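You operate a simulated robot arm through the tools that you are given. There is no shell and no other tool. Be economical: measure what you need, move in short steps, check, and stop when the job is done.

Carry out the task below with a simulated robot arm. There is one attempt and no reset: what you move stays moved.

TASK
Stand the lens swab beside the red magnet block. It goes on the side that lies toward x +1.0, y +0.0 (a direction in the base frame), with about 3 cm between them.
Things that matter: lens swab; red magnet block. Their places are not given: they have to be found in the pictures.

It is judged by the outcome, as a careful person would: the job done as asked, and still so three seconds after it is handed in. It fails if anything else is knocked over, pushed out of place, dropped, spilled or broken.

THE ROBOT
A 6-joint arm with a two-finger parallel gripper, fixed in place. Base frame: the origin is at the foot of the arm, x ahead of it, y to its left, z up; the work surface is at about z = 0. Lengths are in mm, angles in degrees, forces in N, time in s.
With the tool pointing down near the work surface it reaches from about 140 to 580 mm from the base axis. Its first joint turns from -66.0 to 66.0 degrees. Payload 2.1 kg.
Tool frame: the origin (TCP) lies between the finger pads and is the grasp point; the fingertips stand 30 mm ahead of it; z points along the fingers, y is the line along which they close. The gripper opens to 94 mm. The fingers are 28 mm wide and 10 mm thick; the gripper's body (50 by 96 mm) begins 55 mm behind the TCP.
Orientation is that of the tool frame in the base frame, as a unit quaternion [x, y, z, w]. With the fingers straight down and closing along the base's y, the tool's x points along the base's -x, its y along +y and its z along -z.

THE INTERFACE
- The arm moves only by the tool apply_moves. Its argument "targets" is a list of rows, each a list of 7 numbers: the shift along the base's x, y, z in mm, then the turn, a rotation vector about the base's x, y, z in degrees, then the closure, from 0 (fully open) to 1 (shut). In form: [[x, y, z, ax, ay, az, jaw], ...]. A call has 1 to 10 rows; each row is the pose to reach, as a shift and turn from the pose commanded when the call began. A row lasts 0.2 s, in which the tool goes at most 50 mm and 8.6 degrees; a call with a longer step from one row to the next is refused whole, and so is a gripper value outside its range. A pose out of reach is approached as far as the arm can. The call stops where the force on the tool passes 40 N (or 10 N more than at its start, if that is more) or the arm is blocked; 0.2 s more then pass. The fingers move at their own pace (about 72 mm/s each) and stop on an object; they squeeze with about 38 N. The grip force told is the motor's: it shows also when the fingers shut on nothing. Time passes only in rows, and 0.2 s behind the last, so rows that repeat a pose let the fingers close. It gives the time, the measured TCP pose, the force on the tool (base axes), the opening and the grip force at its end, in the units of the frame above (readings bear some noise), and new pictures: "show" is both (left out), scene, wrist or none.
- Cameras (640 x 400 px; columns grow to the right, rows downward): "scene" is fixed at [54.2, -379.5, 472.7]; the picture's right is [0.74, -0.68, 0.00], its down [-0.46, -0.51, -0.73] and it looks along [0.49, 0.54, -0.69] (base axes); focal length 348 px, centre (320, 200). "wrist" rides on the gripper at [-37, 0, -58] in the tool frame; the picture's right is [0.00, -1.00, 0.00], its down [0.97, 0.00, -0.24] and it looks along [0.24, 0.00, 0.97] (tool axes); focal length 218 px, centre (320, 200).
- measure_at(camera, pixels): for up to 12 pixels [column, row] of the newest picture of that camera ("zoom" is the newest enlarged one), the place [x, y, z] in the base frame of the surface seen there, good to about 2 mm. No time passes.
- close_up(camera, box): a new picture of the part [left, top, right, bottom] of that camera's present view, enlarged. No time passes.
- close_job(): hands the job in; it is judged then, once.

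Work in short steps. Measure before you move; look again where a grasp or a placing could have gone wrong, and mend it. You have 60 turns and 120 pictures in all, the two below and enlarged ones among them. Open the gripper and draw the arm clear of the work before you hand the job in, unless the task says otherwise; then end with one line.

The tools are called after "Emit:" as a command line: name --pt "numbers of a row" for each row, then --argument value for the rest, lists and objects as JSON in quotes. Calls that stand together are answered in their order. apply_moves: Moves the arm, as the interface text tells. Its arguments: {"type":"object","properties":{"targets":{"type":"array","items":{"type":"array","items":{"type":"number"}}},"show":{"type":"string","enum":["both","scene","wrist","none"]}},"required":["targets"]} The other tools are called the same way: measure_at (camera, pixels) gives the place of the surface under pixels of a picture; close_up (camera, box) takes an enlarged picture of a part of a camera's view; close_job () hands the job in.

At the start:

```text
clock: 0.0
tcp_pos: [369.4, -94.5, 218.1]
ee_rot: [0.0, 1.0, 0.0, 0.0]
wrist_force: [-0.1, 0.0, 0.4]
opening: 93.9
finger_force: 0.0
```

scene: 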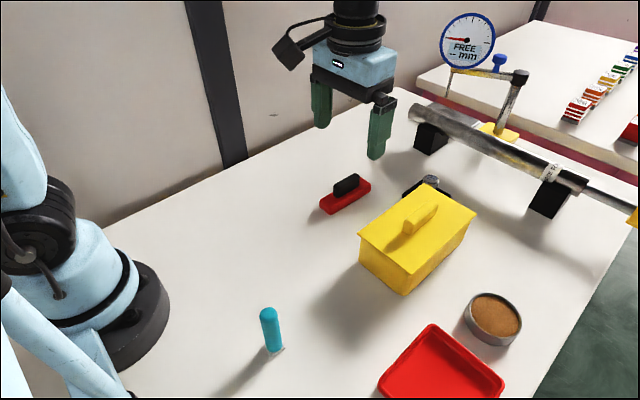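
wrist: 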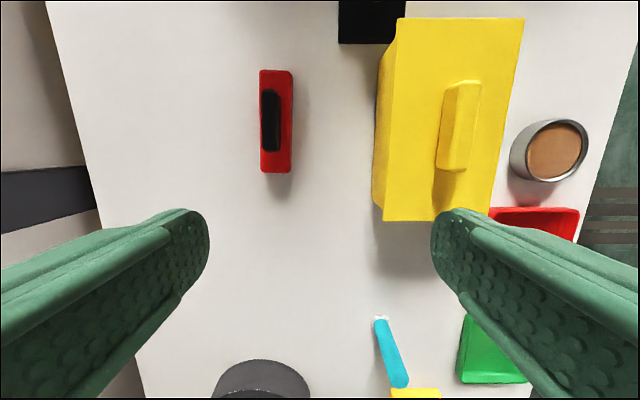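

The cyan stick near scene (271,330) may be the lens swab and the red block with the black top near (345,195) the magnet block. I'll enlarge both and measure.

Emit:
close_up --camera "scene" --box '[220, 290, 320, 370]'

Emit:
close_up --camera "scene" --box '[290, 150, 480, 300]'

Emit:
measure_at --camera "scene" --pixels '[[267, 310], [271, 330], [275, 349], [283, 348], [320, 207], [328, 214], [371, 186], [362, 179], [346, 182], [345, 202], [335, 191]]'

Emit:
measure_at --camera "wrist" --pixels '[[262, 72], [290, 72], [262, 170], [290, 170], [270, 120], [381, 318], [400, 385], [390, 350]]'

```text
5.00 times, centred on (270, 330) of scene
```

zoom: 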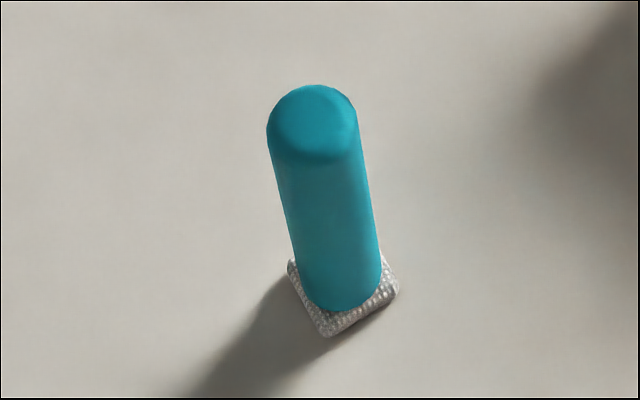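

```text
2.67 times, centred on (385, 225) of scene
```

zoom: 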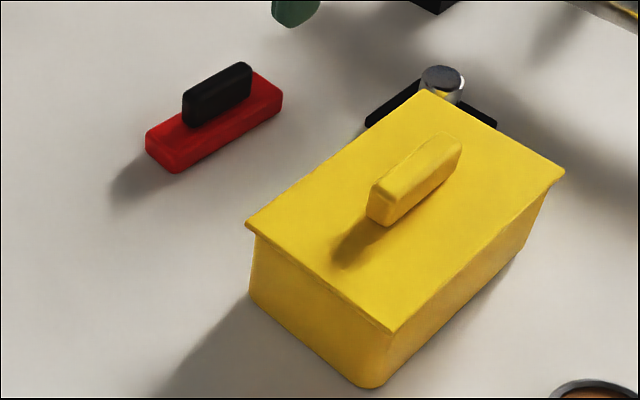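

```text
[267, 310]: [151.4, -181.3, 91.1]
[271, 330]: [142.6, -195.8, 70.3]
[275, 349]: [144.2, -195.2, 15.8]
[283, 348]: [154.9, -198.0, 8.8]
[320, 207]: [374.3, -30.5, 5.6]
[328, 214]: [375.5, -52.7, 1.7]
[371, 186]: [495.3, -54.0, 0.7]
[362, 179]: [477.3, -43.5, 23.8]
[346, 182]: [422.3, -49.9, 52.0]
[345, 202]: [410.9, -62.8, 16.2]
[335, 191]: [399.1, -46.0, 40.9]
```

```text
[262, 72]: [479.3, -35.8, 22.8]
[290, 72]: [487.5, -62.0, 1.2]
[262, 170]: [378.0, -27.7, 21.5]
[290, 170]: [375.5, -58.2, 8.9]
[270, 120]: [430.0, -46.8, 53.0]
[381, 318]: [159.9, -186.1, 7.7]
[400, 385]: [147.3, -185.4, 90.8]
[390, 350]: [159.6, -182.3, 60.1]
```

The swab stands at about (150,-188), about 95 tall, on its grey gauze foot; the block spans x 375–483 at y≈-45. Next I measure what surrounds the goal (~(522,-45)) and the swab.

Emit:
measure_at --camera "scene" --pixels '[[415, 110], [430, 135], [420, 150], [447, 140], [450, 90], [435, 182], [407, 195], [430, 118], [480, 150], [405, 160], [360, 240], [425, 183]]'

Emit:
measure_at --camera "wrist" --pixels '[[340, 42], [404, 42], [340, 5], [380, 200], [395, 60], [415, 392], [465, 330], [460, 380], [266, 5], [310, 20], [388, 383], [405, 382]]'

Emit:
close_up --camera "wrist" --box '[340, 300, 500, 400]'

Emit:
close_up --camera "scene" --box '[360, 60, 560, 210]'

```text
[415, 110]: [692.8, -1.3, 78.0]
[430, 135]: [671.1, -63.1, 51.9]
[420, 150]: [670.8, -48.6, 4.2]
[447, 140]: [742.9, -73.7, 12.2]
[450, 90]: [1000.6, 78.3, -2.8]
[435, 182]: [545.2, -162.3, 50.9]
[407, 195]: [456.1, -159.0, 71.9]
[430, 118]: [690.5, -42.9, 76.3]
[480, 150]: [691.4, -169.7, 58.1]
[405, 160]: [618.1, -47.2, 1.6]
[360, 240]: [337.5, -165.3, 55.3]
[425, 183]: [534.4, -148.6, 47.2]
```

```text
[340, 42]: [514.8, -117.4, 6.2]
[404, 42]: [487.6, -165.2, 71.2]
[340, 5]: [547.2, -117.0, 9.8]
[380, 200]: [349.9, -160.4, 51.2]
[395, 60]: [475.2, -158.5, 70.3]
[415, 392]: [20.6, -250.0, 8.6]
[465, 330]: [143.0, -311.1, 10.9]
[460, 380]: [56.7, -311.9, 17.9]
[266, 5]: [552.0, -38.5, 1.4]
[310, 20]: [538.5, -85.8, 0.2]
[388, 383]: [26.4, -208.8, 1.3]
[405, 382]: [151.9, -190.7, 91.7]
```

```text
4.00 times, centred on (420, 350) of wrist
```

zoom: 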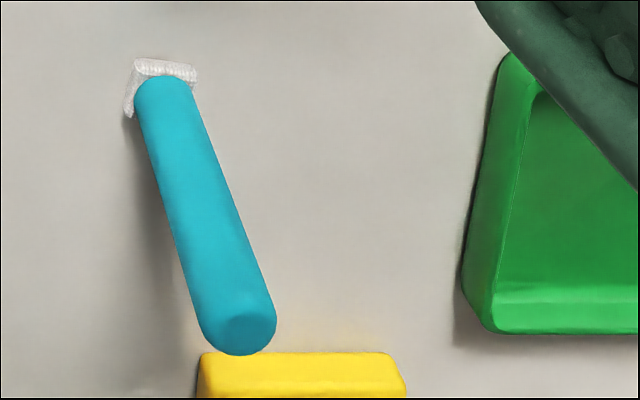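

```text
2.67 times, centred on (460, 135) of scene
```

zoom: 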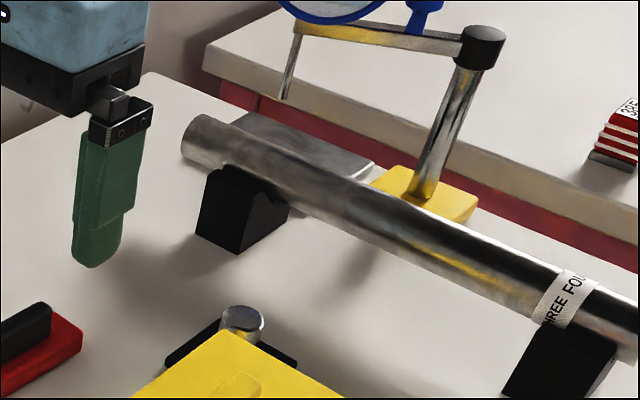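

The way is clear. I move over the swab at height, gripper open.

Emit:
apply_moves --pt "-40 -17 0 0 0 0 0" --pt "-80 -34 0 0 0 0 0" --pt "-120 -51 0 0 0 0 0" --pt "-160 -68 0 0 0 0 0" --pt "-200 -85 0 0 0 0 0" --pt "-219 -94 0 0 0 0 0" --pt "-219 -94 0 0 0 0 0"

```text
clock: 1.6
tcp_pos: [150.6, -190.9, 215.4]
ee_rot: [0.0, 1.0, 0.0, 0.0]
wrist_force: [0.8, 0.0, -0.2]
opening: 93.9
finger_force: 0.1
```

scene: 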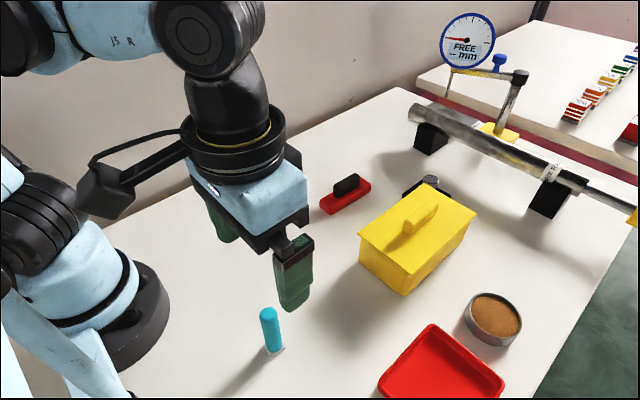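
wrist: 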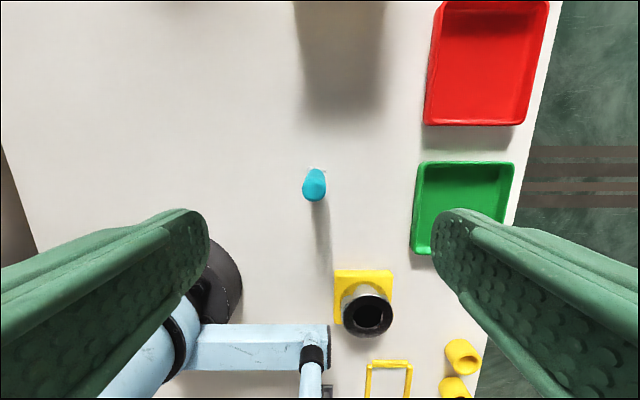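

Swab top is at wrist (314,183). I measure it and the stand at (365,305).

Emit:
measure_at --camera "wrist" --pixels '[[314, 175], [304, 183], [325, 183], [314, 198], [317, 168], [308, 168], [335, 275], [390, 275], [367, 290], [367, 330], [270, 345]]'

Emit:
close_up --camera "wrist" --box '[266, 150, 362, 210]'

```text
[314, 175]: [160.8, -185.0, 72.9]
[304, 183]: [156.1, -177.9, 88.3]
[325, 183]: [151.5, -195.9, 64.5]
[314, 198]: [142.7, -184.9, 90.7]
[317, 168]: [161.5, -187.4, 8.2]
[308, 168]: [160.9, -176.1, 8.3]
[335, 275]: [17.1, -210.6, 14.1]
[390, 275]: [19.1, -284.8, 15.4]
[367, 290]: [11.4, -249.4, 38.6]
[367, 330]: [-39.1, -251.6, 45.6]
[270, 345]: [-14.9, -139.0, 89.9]
```

```text
6.67 times, centred on (314, 180) of wrist
```

zoom: 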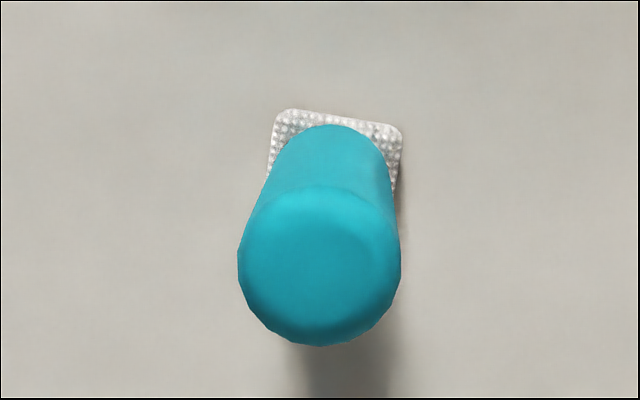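

Swab axis ≈ (151,-186). I shift slightly and descend to z≈60 with the fingers open.

Emit:
apply_moves --pt "0.5 4 0 0 0 0 0" --pt "0.5 4 -40 0 0 0 0" --pt "0.5 4 -80 0 0 0 0" --pt "0.5 4 -120 0 0 0 0" --pt "0.5 4 -156 0 0 0 0" --pt "0.5 4 -156 0 0 0 0"

```text
clock: 3.0
tcp_pos: [147.9, -188.3, 61.8]
ee_rot: [0.0, 1.0, 0.0, 0.001]
wrist_force: [-0.7, 1.1, 0.3]
opening: 94.1
finger_force: 0.0
```

scene: 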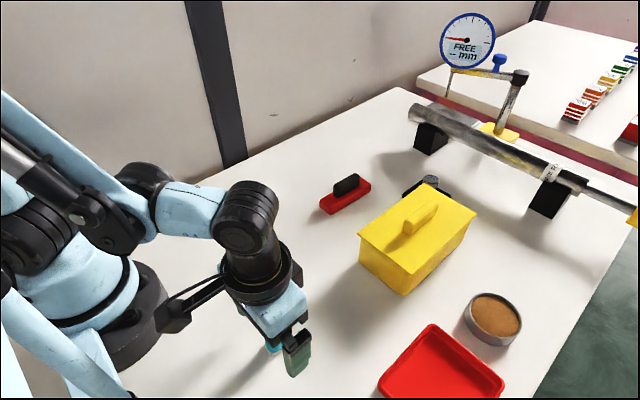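
wrist: 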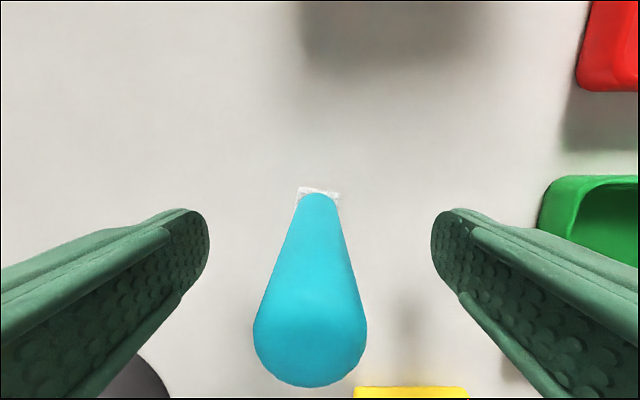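

The swab is centred between the fingers. I nudge +2 in x and close.

Emit:
apply_moves --pt "2 1 0 0 0 0 0" --pt "2 1 0 0 0 0 0.5" --pt "2 1 0 0 0 0 0.7" --pt "2 1 0 0 0 0 1" --pt "2 1 0 0 0 0 1" --pt "2 1 0 0 0 0 1"

```text
clock: 4.4
tcp_pos: [150.4, -184.0, 62.1]
ee_rot: [0.0, 1.0, 0.0, 0.001]
wrist_force: [0.1, 0.2, 0.2]
opening: 21.0
finger_force: 37.8
```

scene: 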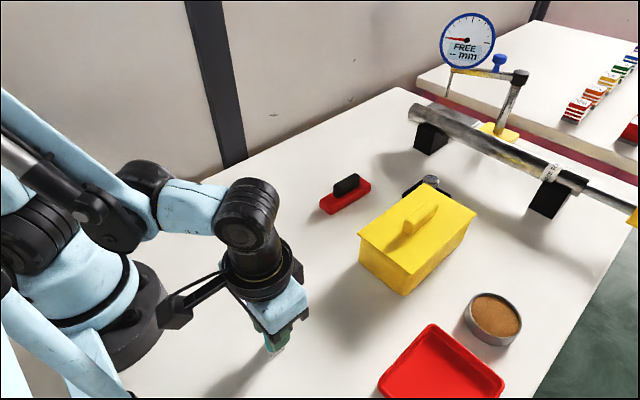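
wrist: 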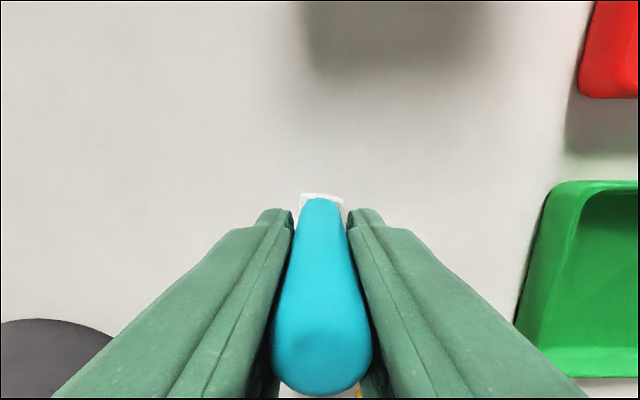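

Gripped at 21 mm. I lift it straight up 140 mm and look.

Emit:
apply_moves --pt "0 0 10 0 0 0 1" --pt "0 0 40 0 0 0 1" --pt "0 0 80 0 0 0 1" --pt "0 0 120 0 0 0 1" --pt "0 0 150 0 0 0 1" --pt "0 0 150 0 0 0 1"

```text
clock: 5.8
tcp_pos: [150.8, -184.3, 213.0]
ee_rot: [0.001, 1.0, -0.001, 0.0]
wrist_force: [-0.1, 0.5, -0.1]
opening: 20.9
finger_force: 38.1
```

scene: 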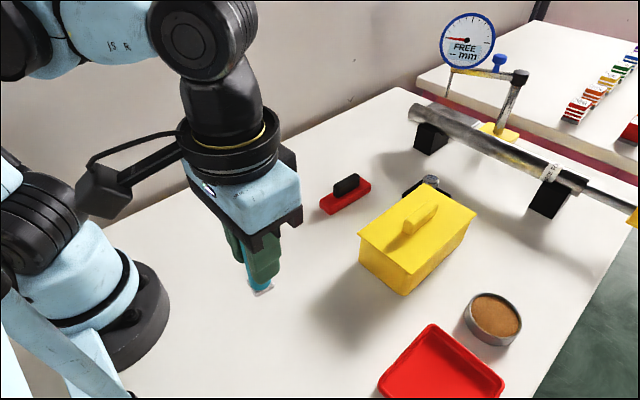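
wrist: 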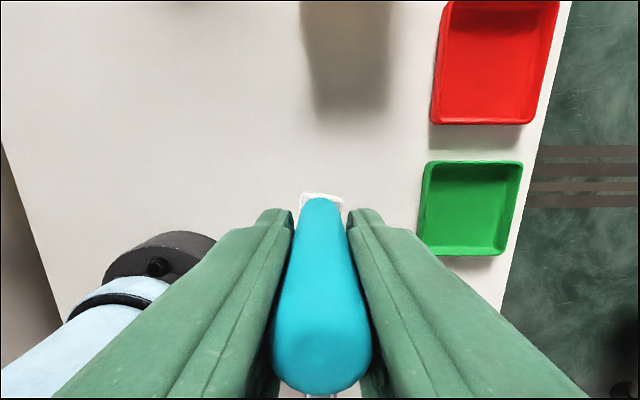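

Held firmly and upright. I carry it to above (522,-45) at this height.

Emit:
apply_moves --pt "35 25 0 0 0 0 1" --pt "77 42 0 0 0 0 1" --pt "119 59 0 0 0 0 1" --pt "161 76 0 0 0 0 1" --pt "203 92 0 0 0 0 1" --pt "245 106 0 0 0 0 1" --pt "287 118 0 0 0 0 1" --pt "329 130 0 0 0 0 1" --pt "370 139 0 0 0 0 1" --pt "370 139 0 0 0 0 1"

```text
clock: 8.0
tcp_pos: [523.7, -44.2, 211.1]
ee_rot: [0.0, 1.0, 0.0, 0.001]
wrist_force: [0.2, 1.0, -0.1]
opening: 20.8
finger_force: 37.5
```

scene: 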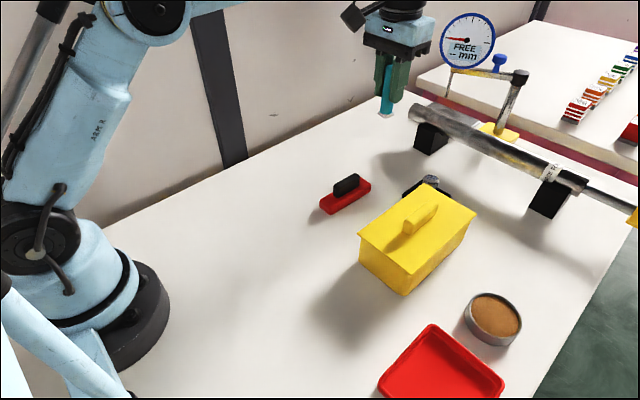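
wrist: 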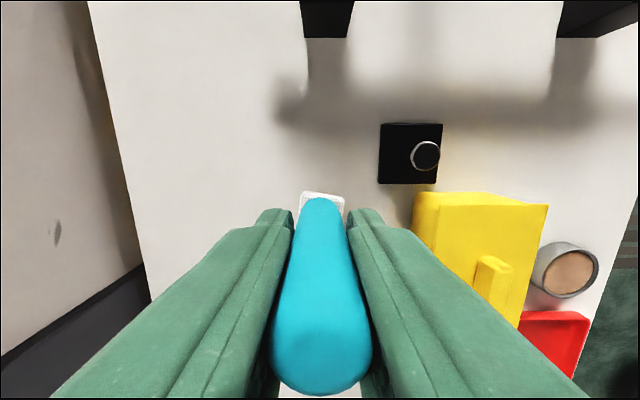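

Above the goal. I measure the block's far (+x) end more finely before lowering.

Emit:
close_up --camera "scene" --box '[310, 165, 390, 215]'

Emit:
close_up --camera "scene" --box '[360, 80, 440, 130]'

Emit:
measure_at --camera "scene" --pixels '[[359, 179], [362, 180], [365, 182], [368, 184], [369, 188], [366, 191], [324, 209], [384, 112], [387, 115], [390, 112]]'

```text
8.00 times, centred on (350, 190) of scene
```

zoom: 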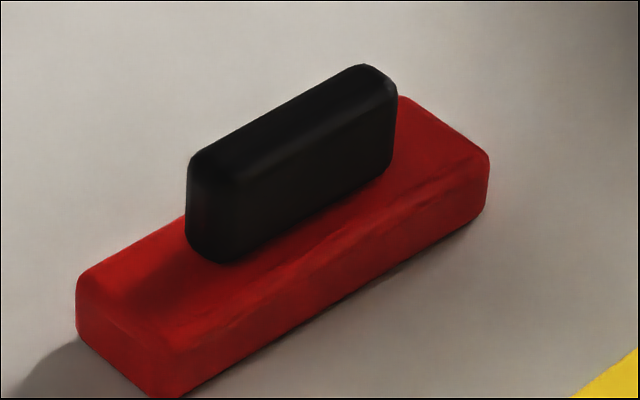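

```text
8.00 times, centred on (400, 105) of scene
```

zoom: 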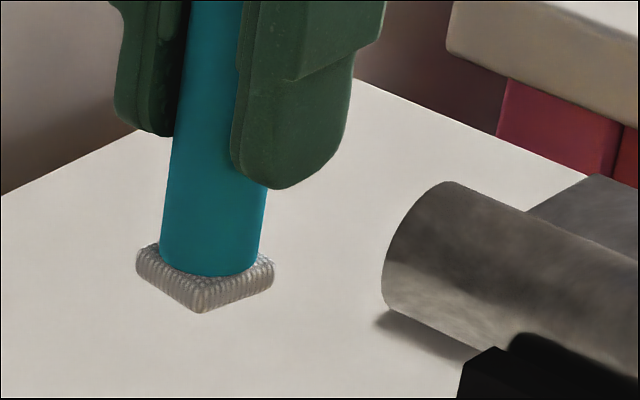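

```text
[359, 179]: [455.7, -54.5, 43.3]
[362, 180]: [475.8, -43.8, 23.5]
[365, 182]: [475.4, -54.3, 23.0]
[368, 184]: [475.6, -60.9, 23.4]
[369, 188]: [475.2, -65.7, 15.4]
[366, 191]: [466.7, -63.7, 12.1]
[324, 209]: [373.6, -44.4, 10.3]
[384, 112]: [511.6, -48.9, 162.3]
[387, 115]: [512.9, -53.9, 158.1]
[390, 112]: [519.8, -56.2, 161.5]
```

The block's +x end is at x≈479, y centre ≈-48; with a foot ~24 wide, the centre belongs at x≈521. I lower to about 10 mm above the table.

Emit:
apply_moves --pt "-1 -3 -35 0 0 0 1" --pt "-1 -3 -70 0 0 0 1" --pt "-1 -3 -105 0 0 0 1" --pt "-1 -3 -130 0 0 0 1" --pt "-1 -3 -140 0 0 0 1" --pt "-1 -3 -140 0 0 0 1"

Emit:
close_up --camera "scene" --box '[310, 120, 422, 190]'

```text
clock: 9.4
tcp_pos: [522.3, -49.2, 72.1]
ee_rot: [0.0, 1.0, 0.0, 0.0]
wrist_force: [-0.4, 0.1, -0.3]
opening: 21.3
finger_force: 38.8
```

scene: 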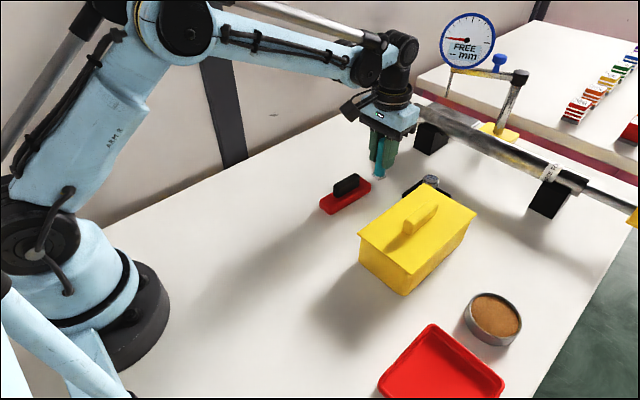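
wrist: 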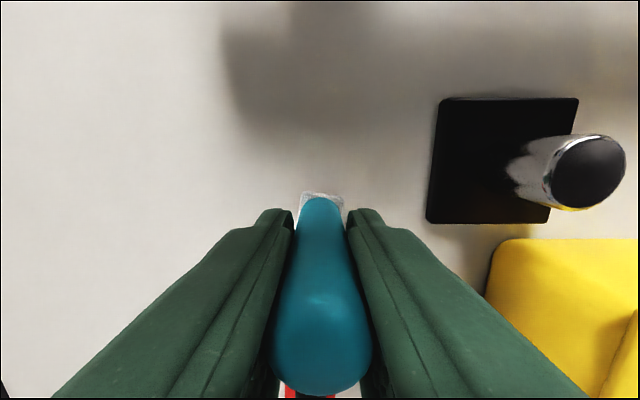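

```text
5.71 times, centred on (366, 155) of scene
```

zoom: 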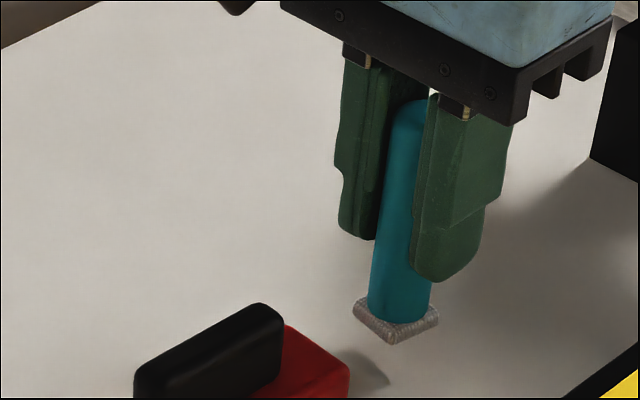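

Aligned, about 10 mm up. I lower in small steps to touch.

Emit:
apply_moves --pt "0 0 -5 0 0 0 1" --pt "0 0 -8 0 0 0 1" --pt "0 0 -9 0 0 0 1" --pt "0 0 -10 0 0 0 1" --pt "0 0 -10 0 0 0 1" --show "scene"

Emit:
close_up --camera "scene" --box '[310, 140, 422, 210]'

```text
clock: 10.6
tcp_pos: [521.6, -49.2, 63.3]
ee_rot: [0.001, 1.0, 0.0, 0.0]
wrist_force: [-0.9, -0.2, 0.3]
opening: 21.1
finger_force: 38.3
```

scene: 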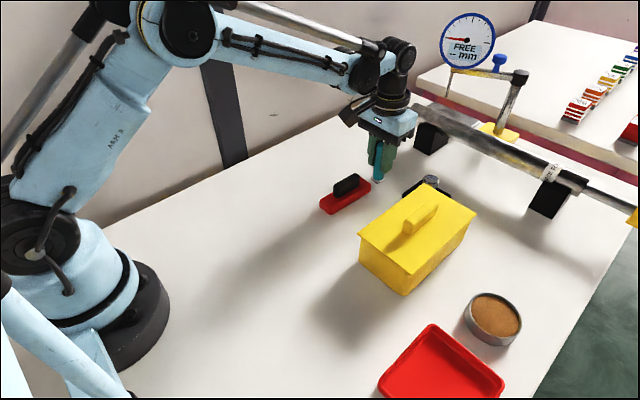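

```text
5.71 times, centred on (366, 175) of scene
```

zoom: 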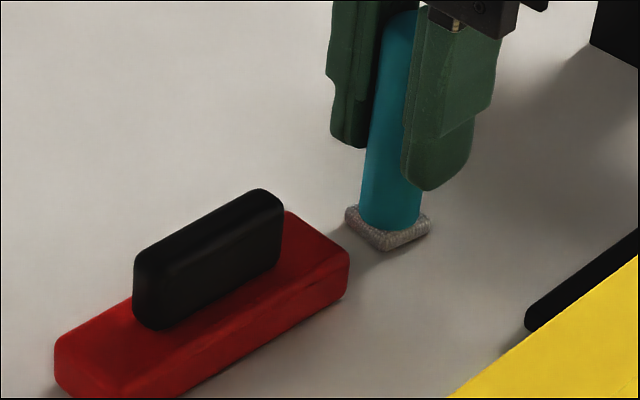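

No contact force yet (z 63.3). I continue 1.5 mm more.

Emit:
apply_moves --pt "0 0 -0.5 0 0 0 1" --pt "0 0 -1 0 0 0 1" --pt "0 0 -1.5 0 0 0 1" --pt "0 0 -1.5 0 0 0 1" --show "none"

Emit:
measure_at --camera "scene" --pixels '[[373, 179], [378, 183], [383, 181], [377, 186], [378, 173], [369, 187], [371, 182]]'

```text
clock: 11.6
tcp_pos: [522.9, -48.6, 61.3]
ee_rot: [0.001, 1.0, 0.0, 0.0]
wrist_force: [-3.8, -1.1, 35.3]
opening: 20.9
finger_force: 38.1
```

```text
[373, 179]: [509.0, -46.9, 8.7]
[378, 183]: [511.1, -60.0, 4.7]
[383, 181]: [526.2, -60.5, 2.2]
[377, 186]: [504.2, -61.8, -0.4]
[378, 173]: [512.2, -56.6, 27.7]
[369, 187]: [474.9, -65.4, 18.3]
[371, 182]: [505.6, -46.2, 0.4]
```

The foot is on the table with 35 N pressing. I back off 1 mm and open gently to half, which keeps the fingers away from the black stand.

Emit:
apply_moves --pt "0 0 0.6 0 0 0 1" --pt "0 0 1.0 0 0 0 1" --pt "0 0 1.0 0 0 0 0.75" --pt "0 0 1.0 0 0 0 0.65" --pt "0 0 1.0 0 0 0 0.5" --pt "0 0 1.0 0 0 0 0.45" --pt "0 0 1.0 0 0 0 0.45"

Emit:
close_up --camera "scene" --box '[310, 130, 422, 200]'

```text
clock: 13.2
tcp_pos: [522.5, -48.2, 62.3]
ee_rot: [0.0, 1.0, 0.0, 0.0]
wrist_force: [0.0, -0.5, 0.3]
opening: 52.0
finger_force: 0.0
```

scene: 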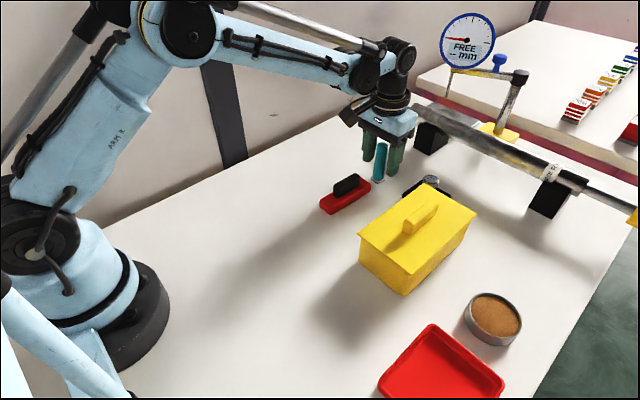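
wrist: 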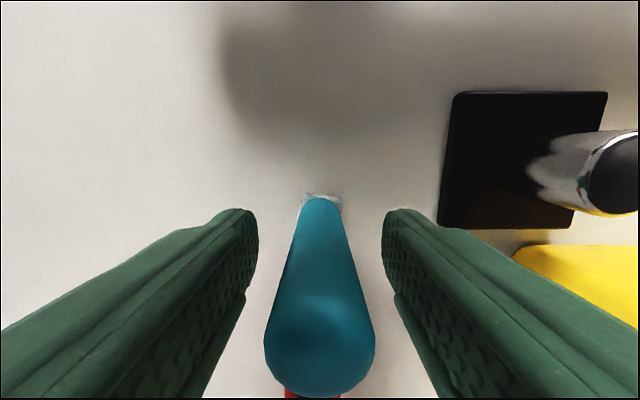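

```text
5.71 times, centred on (366, 165) of scene
```

zoom: 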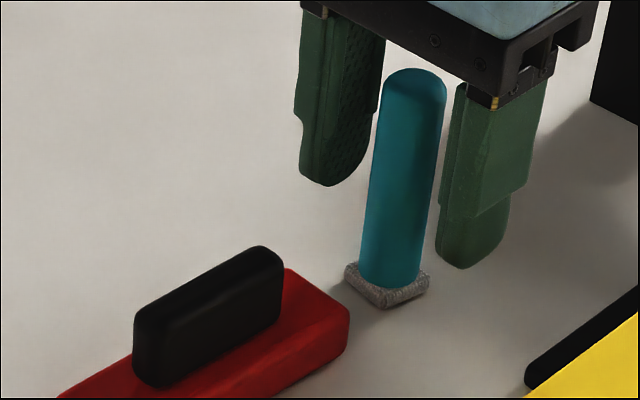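

The swab stands upright and free. I rise straight up, then draw back over the bare table.

Emit:
apply_moves --pt "0 0 20 0 0 0 0.45" --pt "0 0 55 0 0 0 0.45" --pt "0 0 95 0 0 0 0.45" --pt "0 0 140 0 0 0 0.45" --pt "-40 0 155 0 0 0 0.45" --pt "-85 0 160 0 0 0 0.3" --pt "-130 0 160 0 0 0 0" --pt "-170 0 160 0 0 0 0" --pt "-170 0 160 0 0 0 0"

Emit:
close_up --camera "scene" --box '[310, 130, 422, 200]'

Emit:
measure_at --camera "zoom" --pixels '[[395, 90], [395, 260], [355, 280], [380, 300], [415, 292], [340, 320], [330, 295]]'

```text
clock: 15.2
tcp_pos: [353.4, -51.9, 221.6]
ee_rot: [0.0, 1.0, -0.001, 0.0]
wrist_force: [0.8, 0.1, 0.6]
opening: 94.0
finger_force: 0.0
```

scene: 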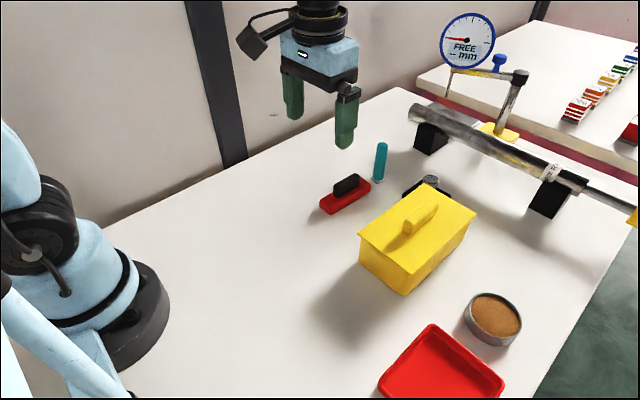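
wrist: 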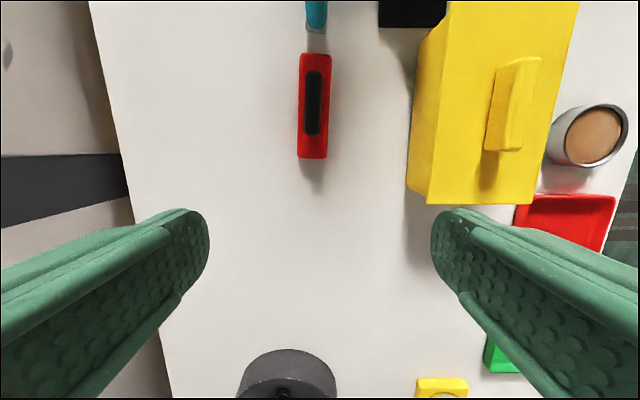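

```text
5.71 times, centred on (366, 165) of scene
```

zoom: 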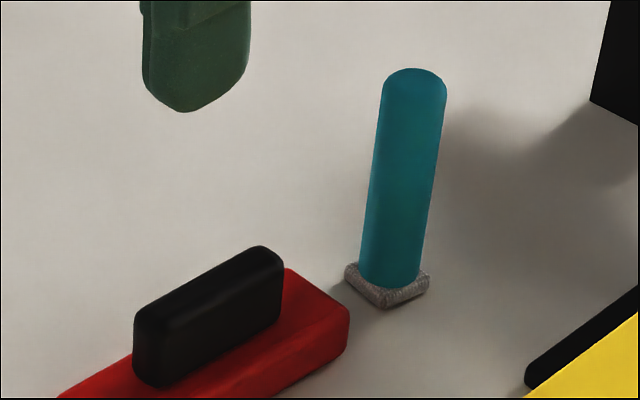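

```text
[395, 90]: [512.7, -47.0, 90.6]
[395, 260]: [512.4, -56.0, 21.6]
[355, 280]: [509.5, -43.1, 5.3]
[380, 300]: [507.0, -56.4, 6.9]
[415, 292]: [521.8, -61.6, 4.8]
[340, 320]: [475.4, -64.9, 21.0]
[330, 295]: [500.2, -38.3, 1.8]
```

The swab stands upright with its foot's near edge at x≈508 and the block's end at ≈478, a gap of about 30 mm. The arm is clear and nothing else has moved, so I hand it in.

Emit:
close_job

```text
The job is handed in.
```

The lens swab now stands upright on the +x side of the red magnet block, about 3 cm from it. The gripper is open, the arm is drawn clear, and nothing else looked disturbed in the last pictures.
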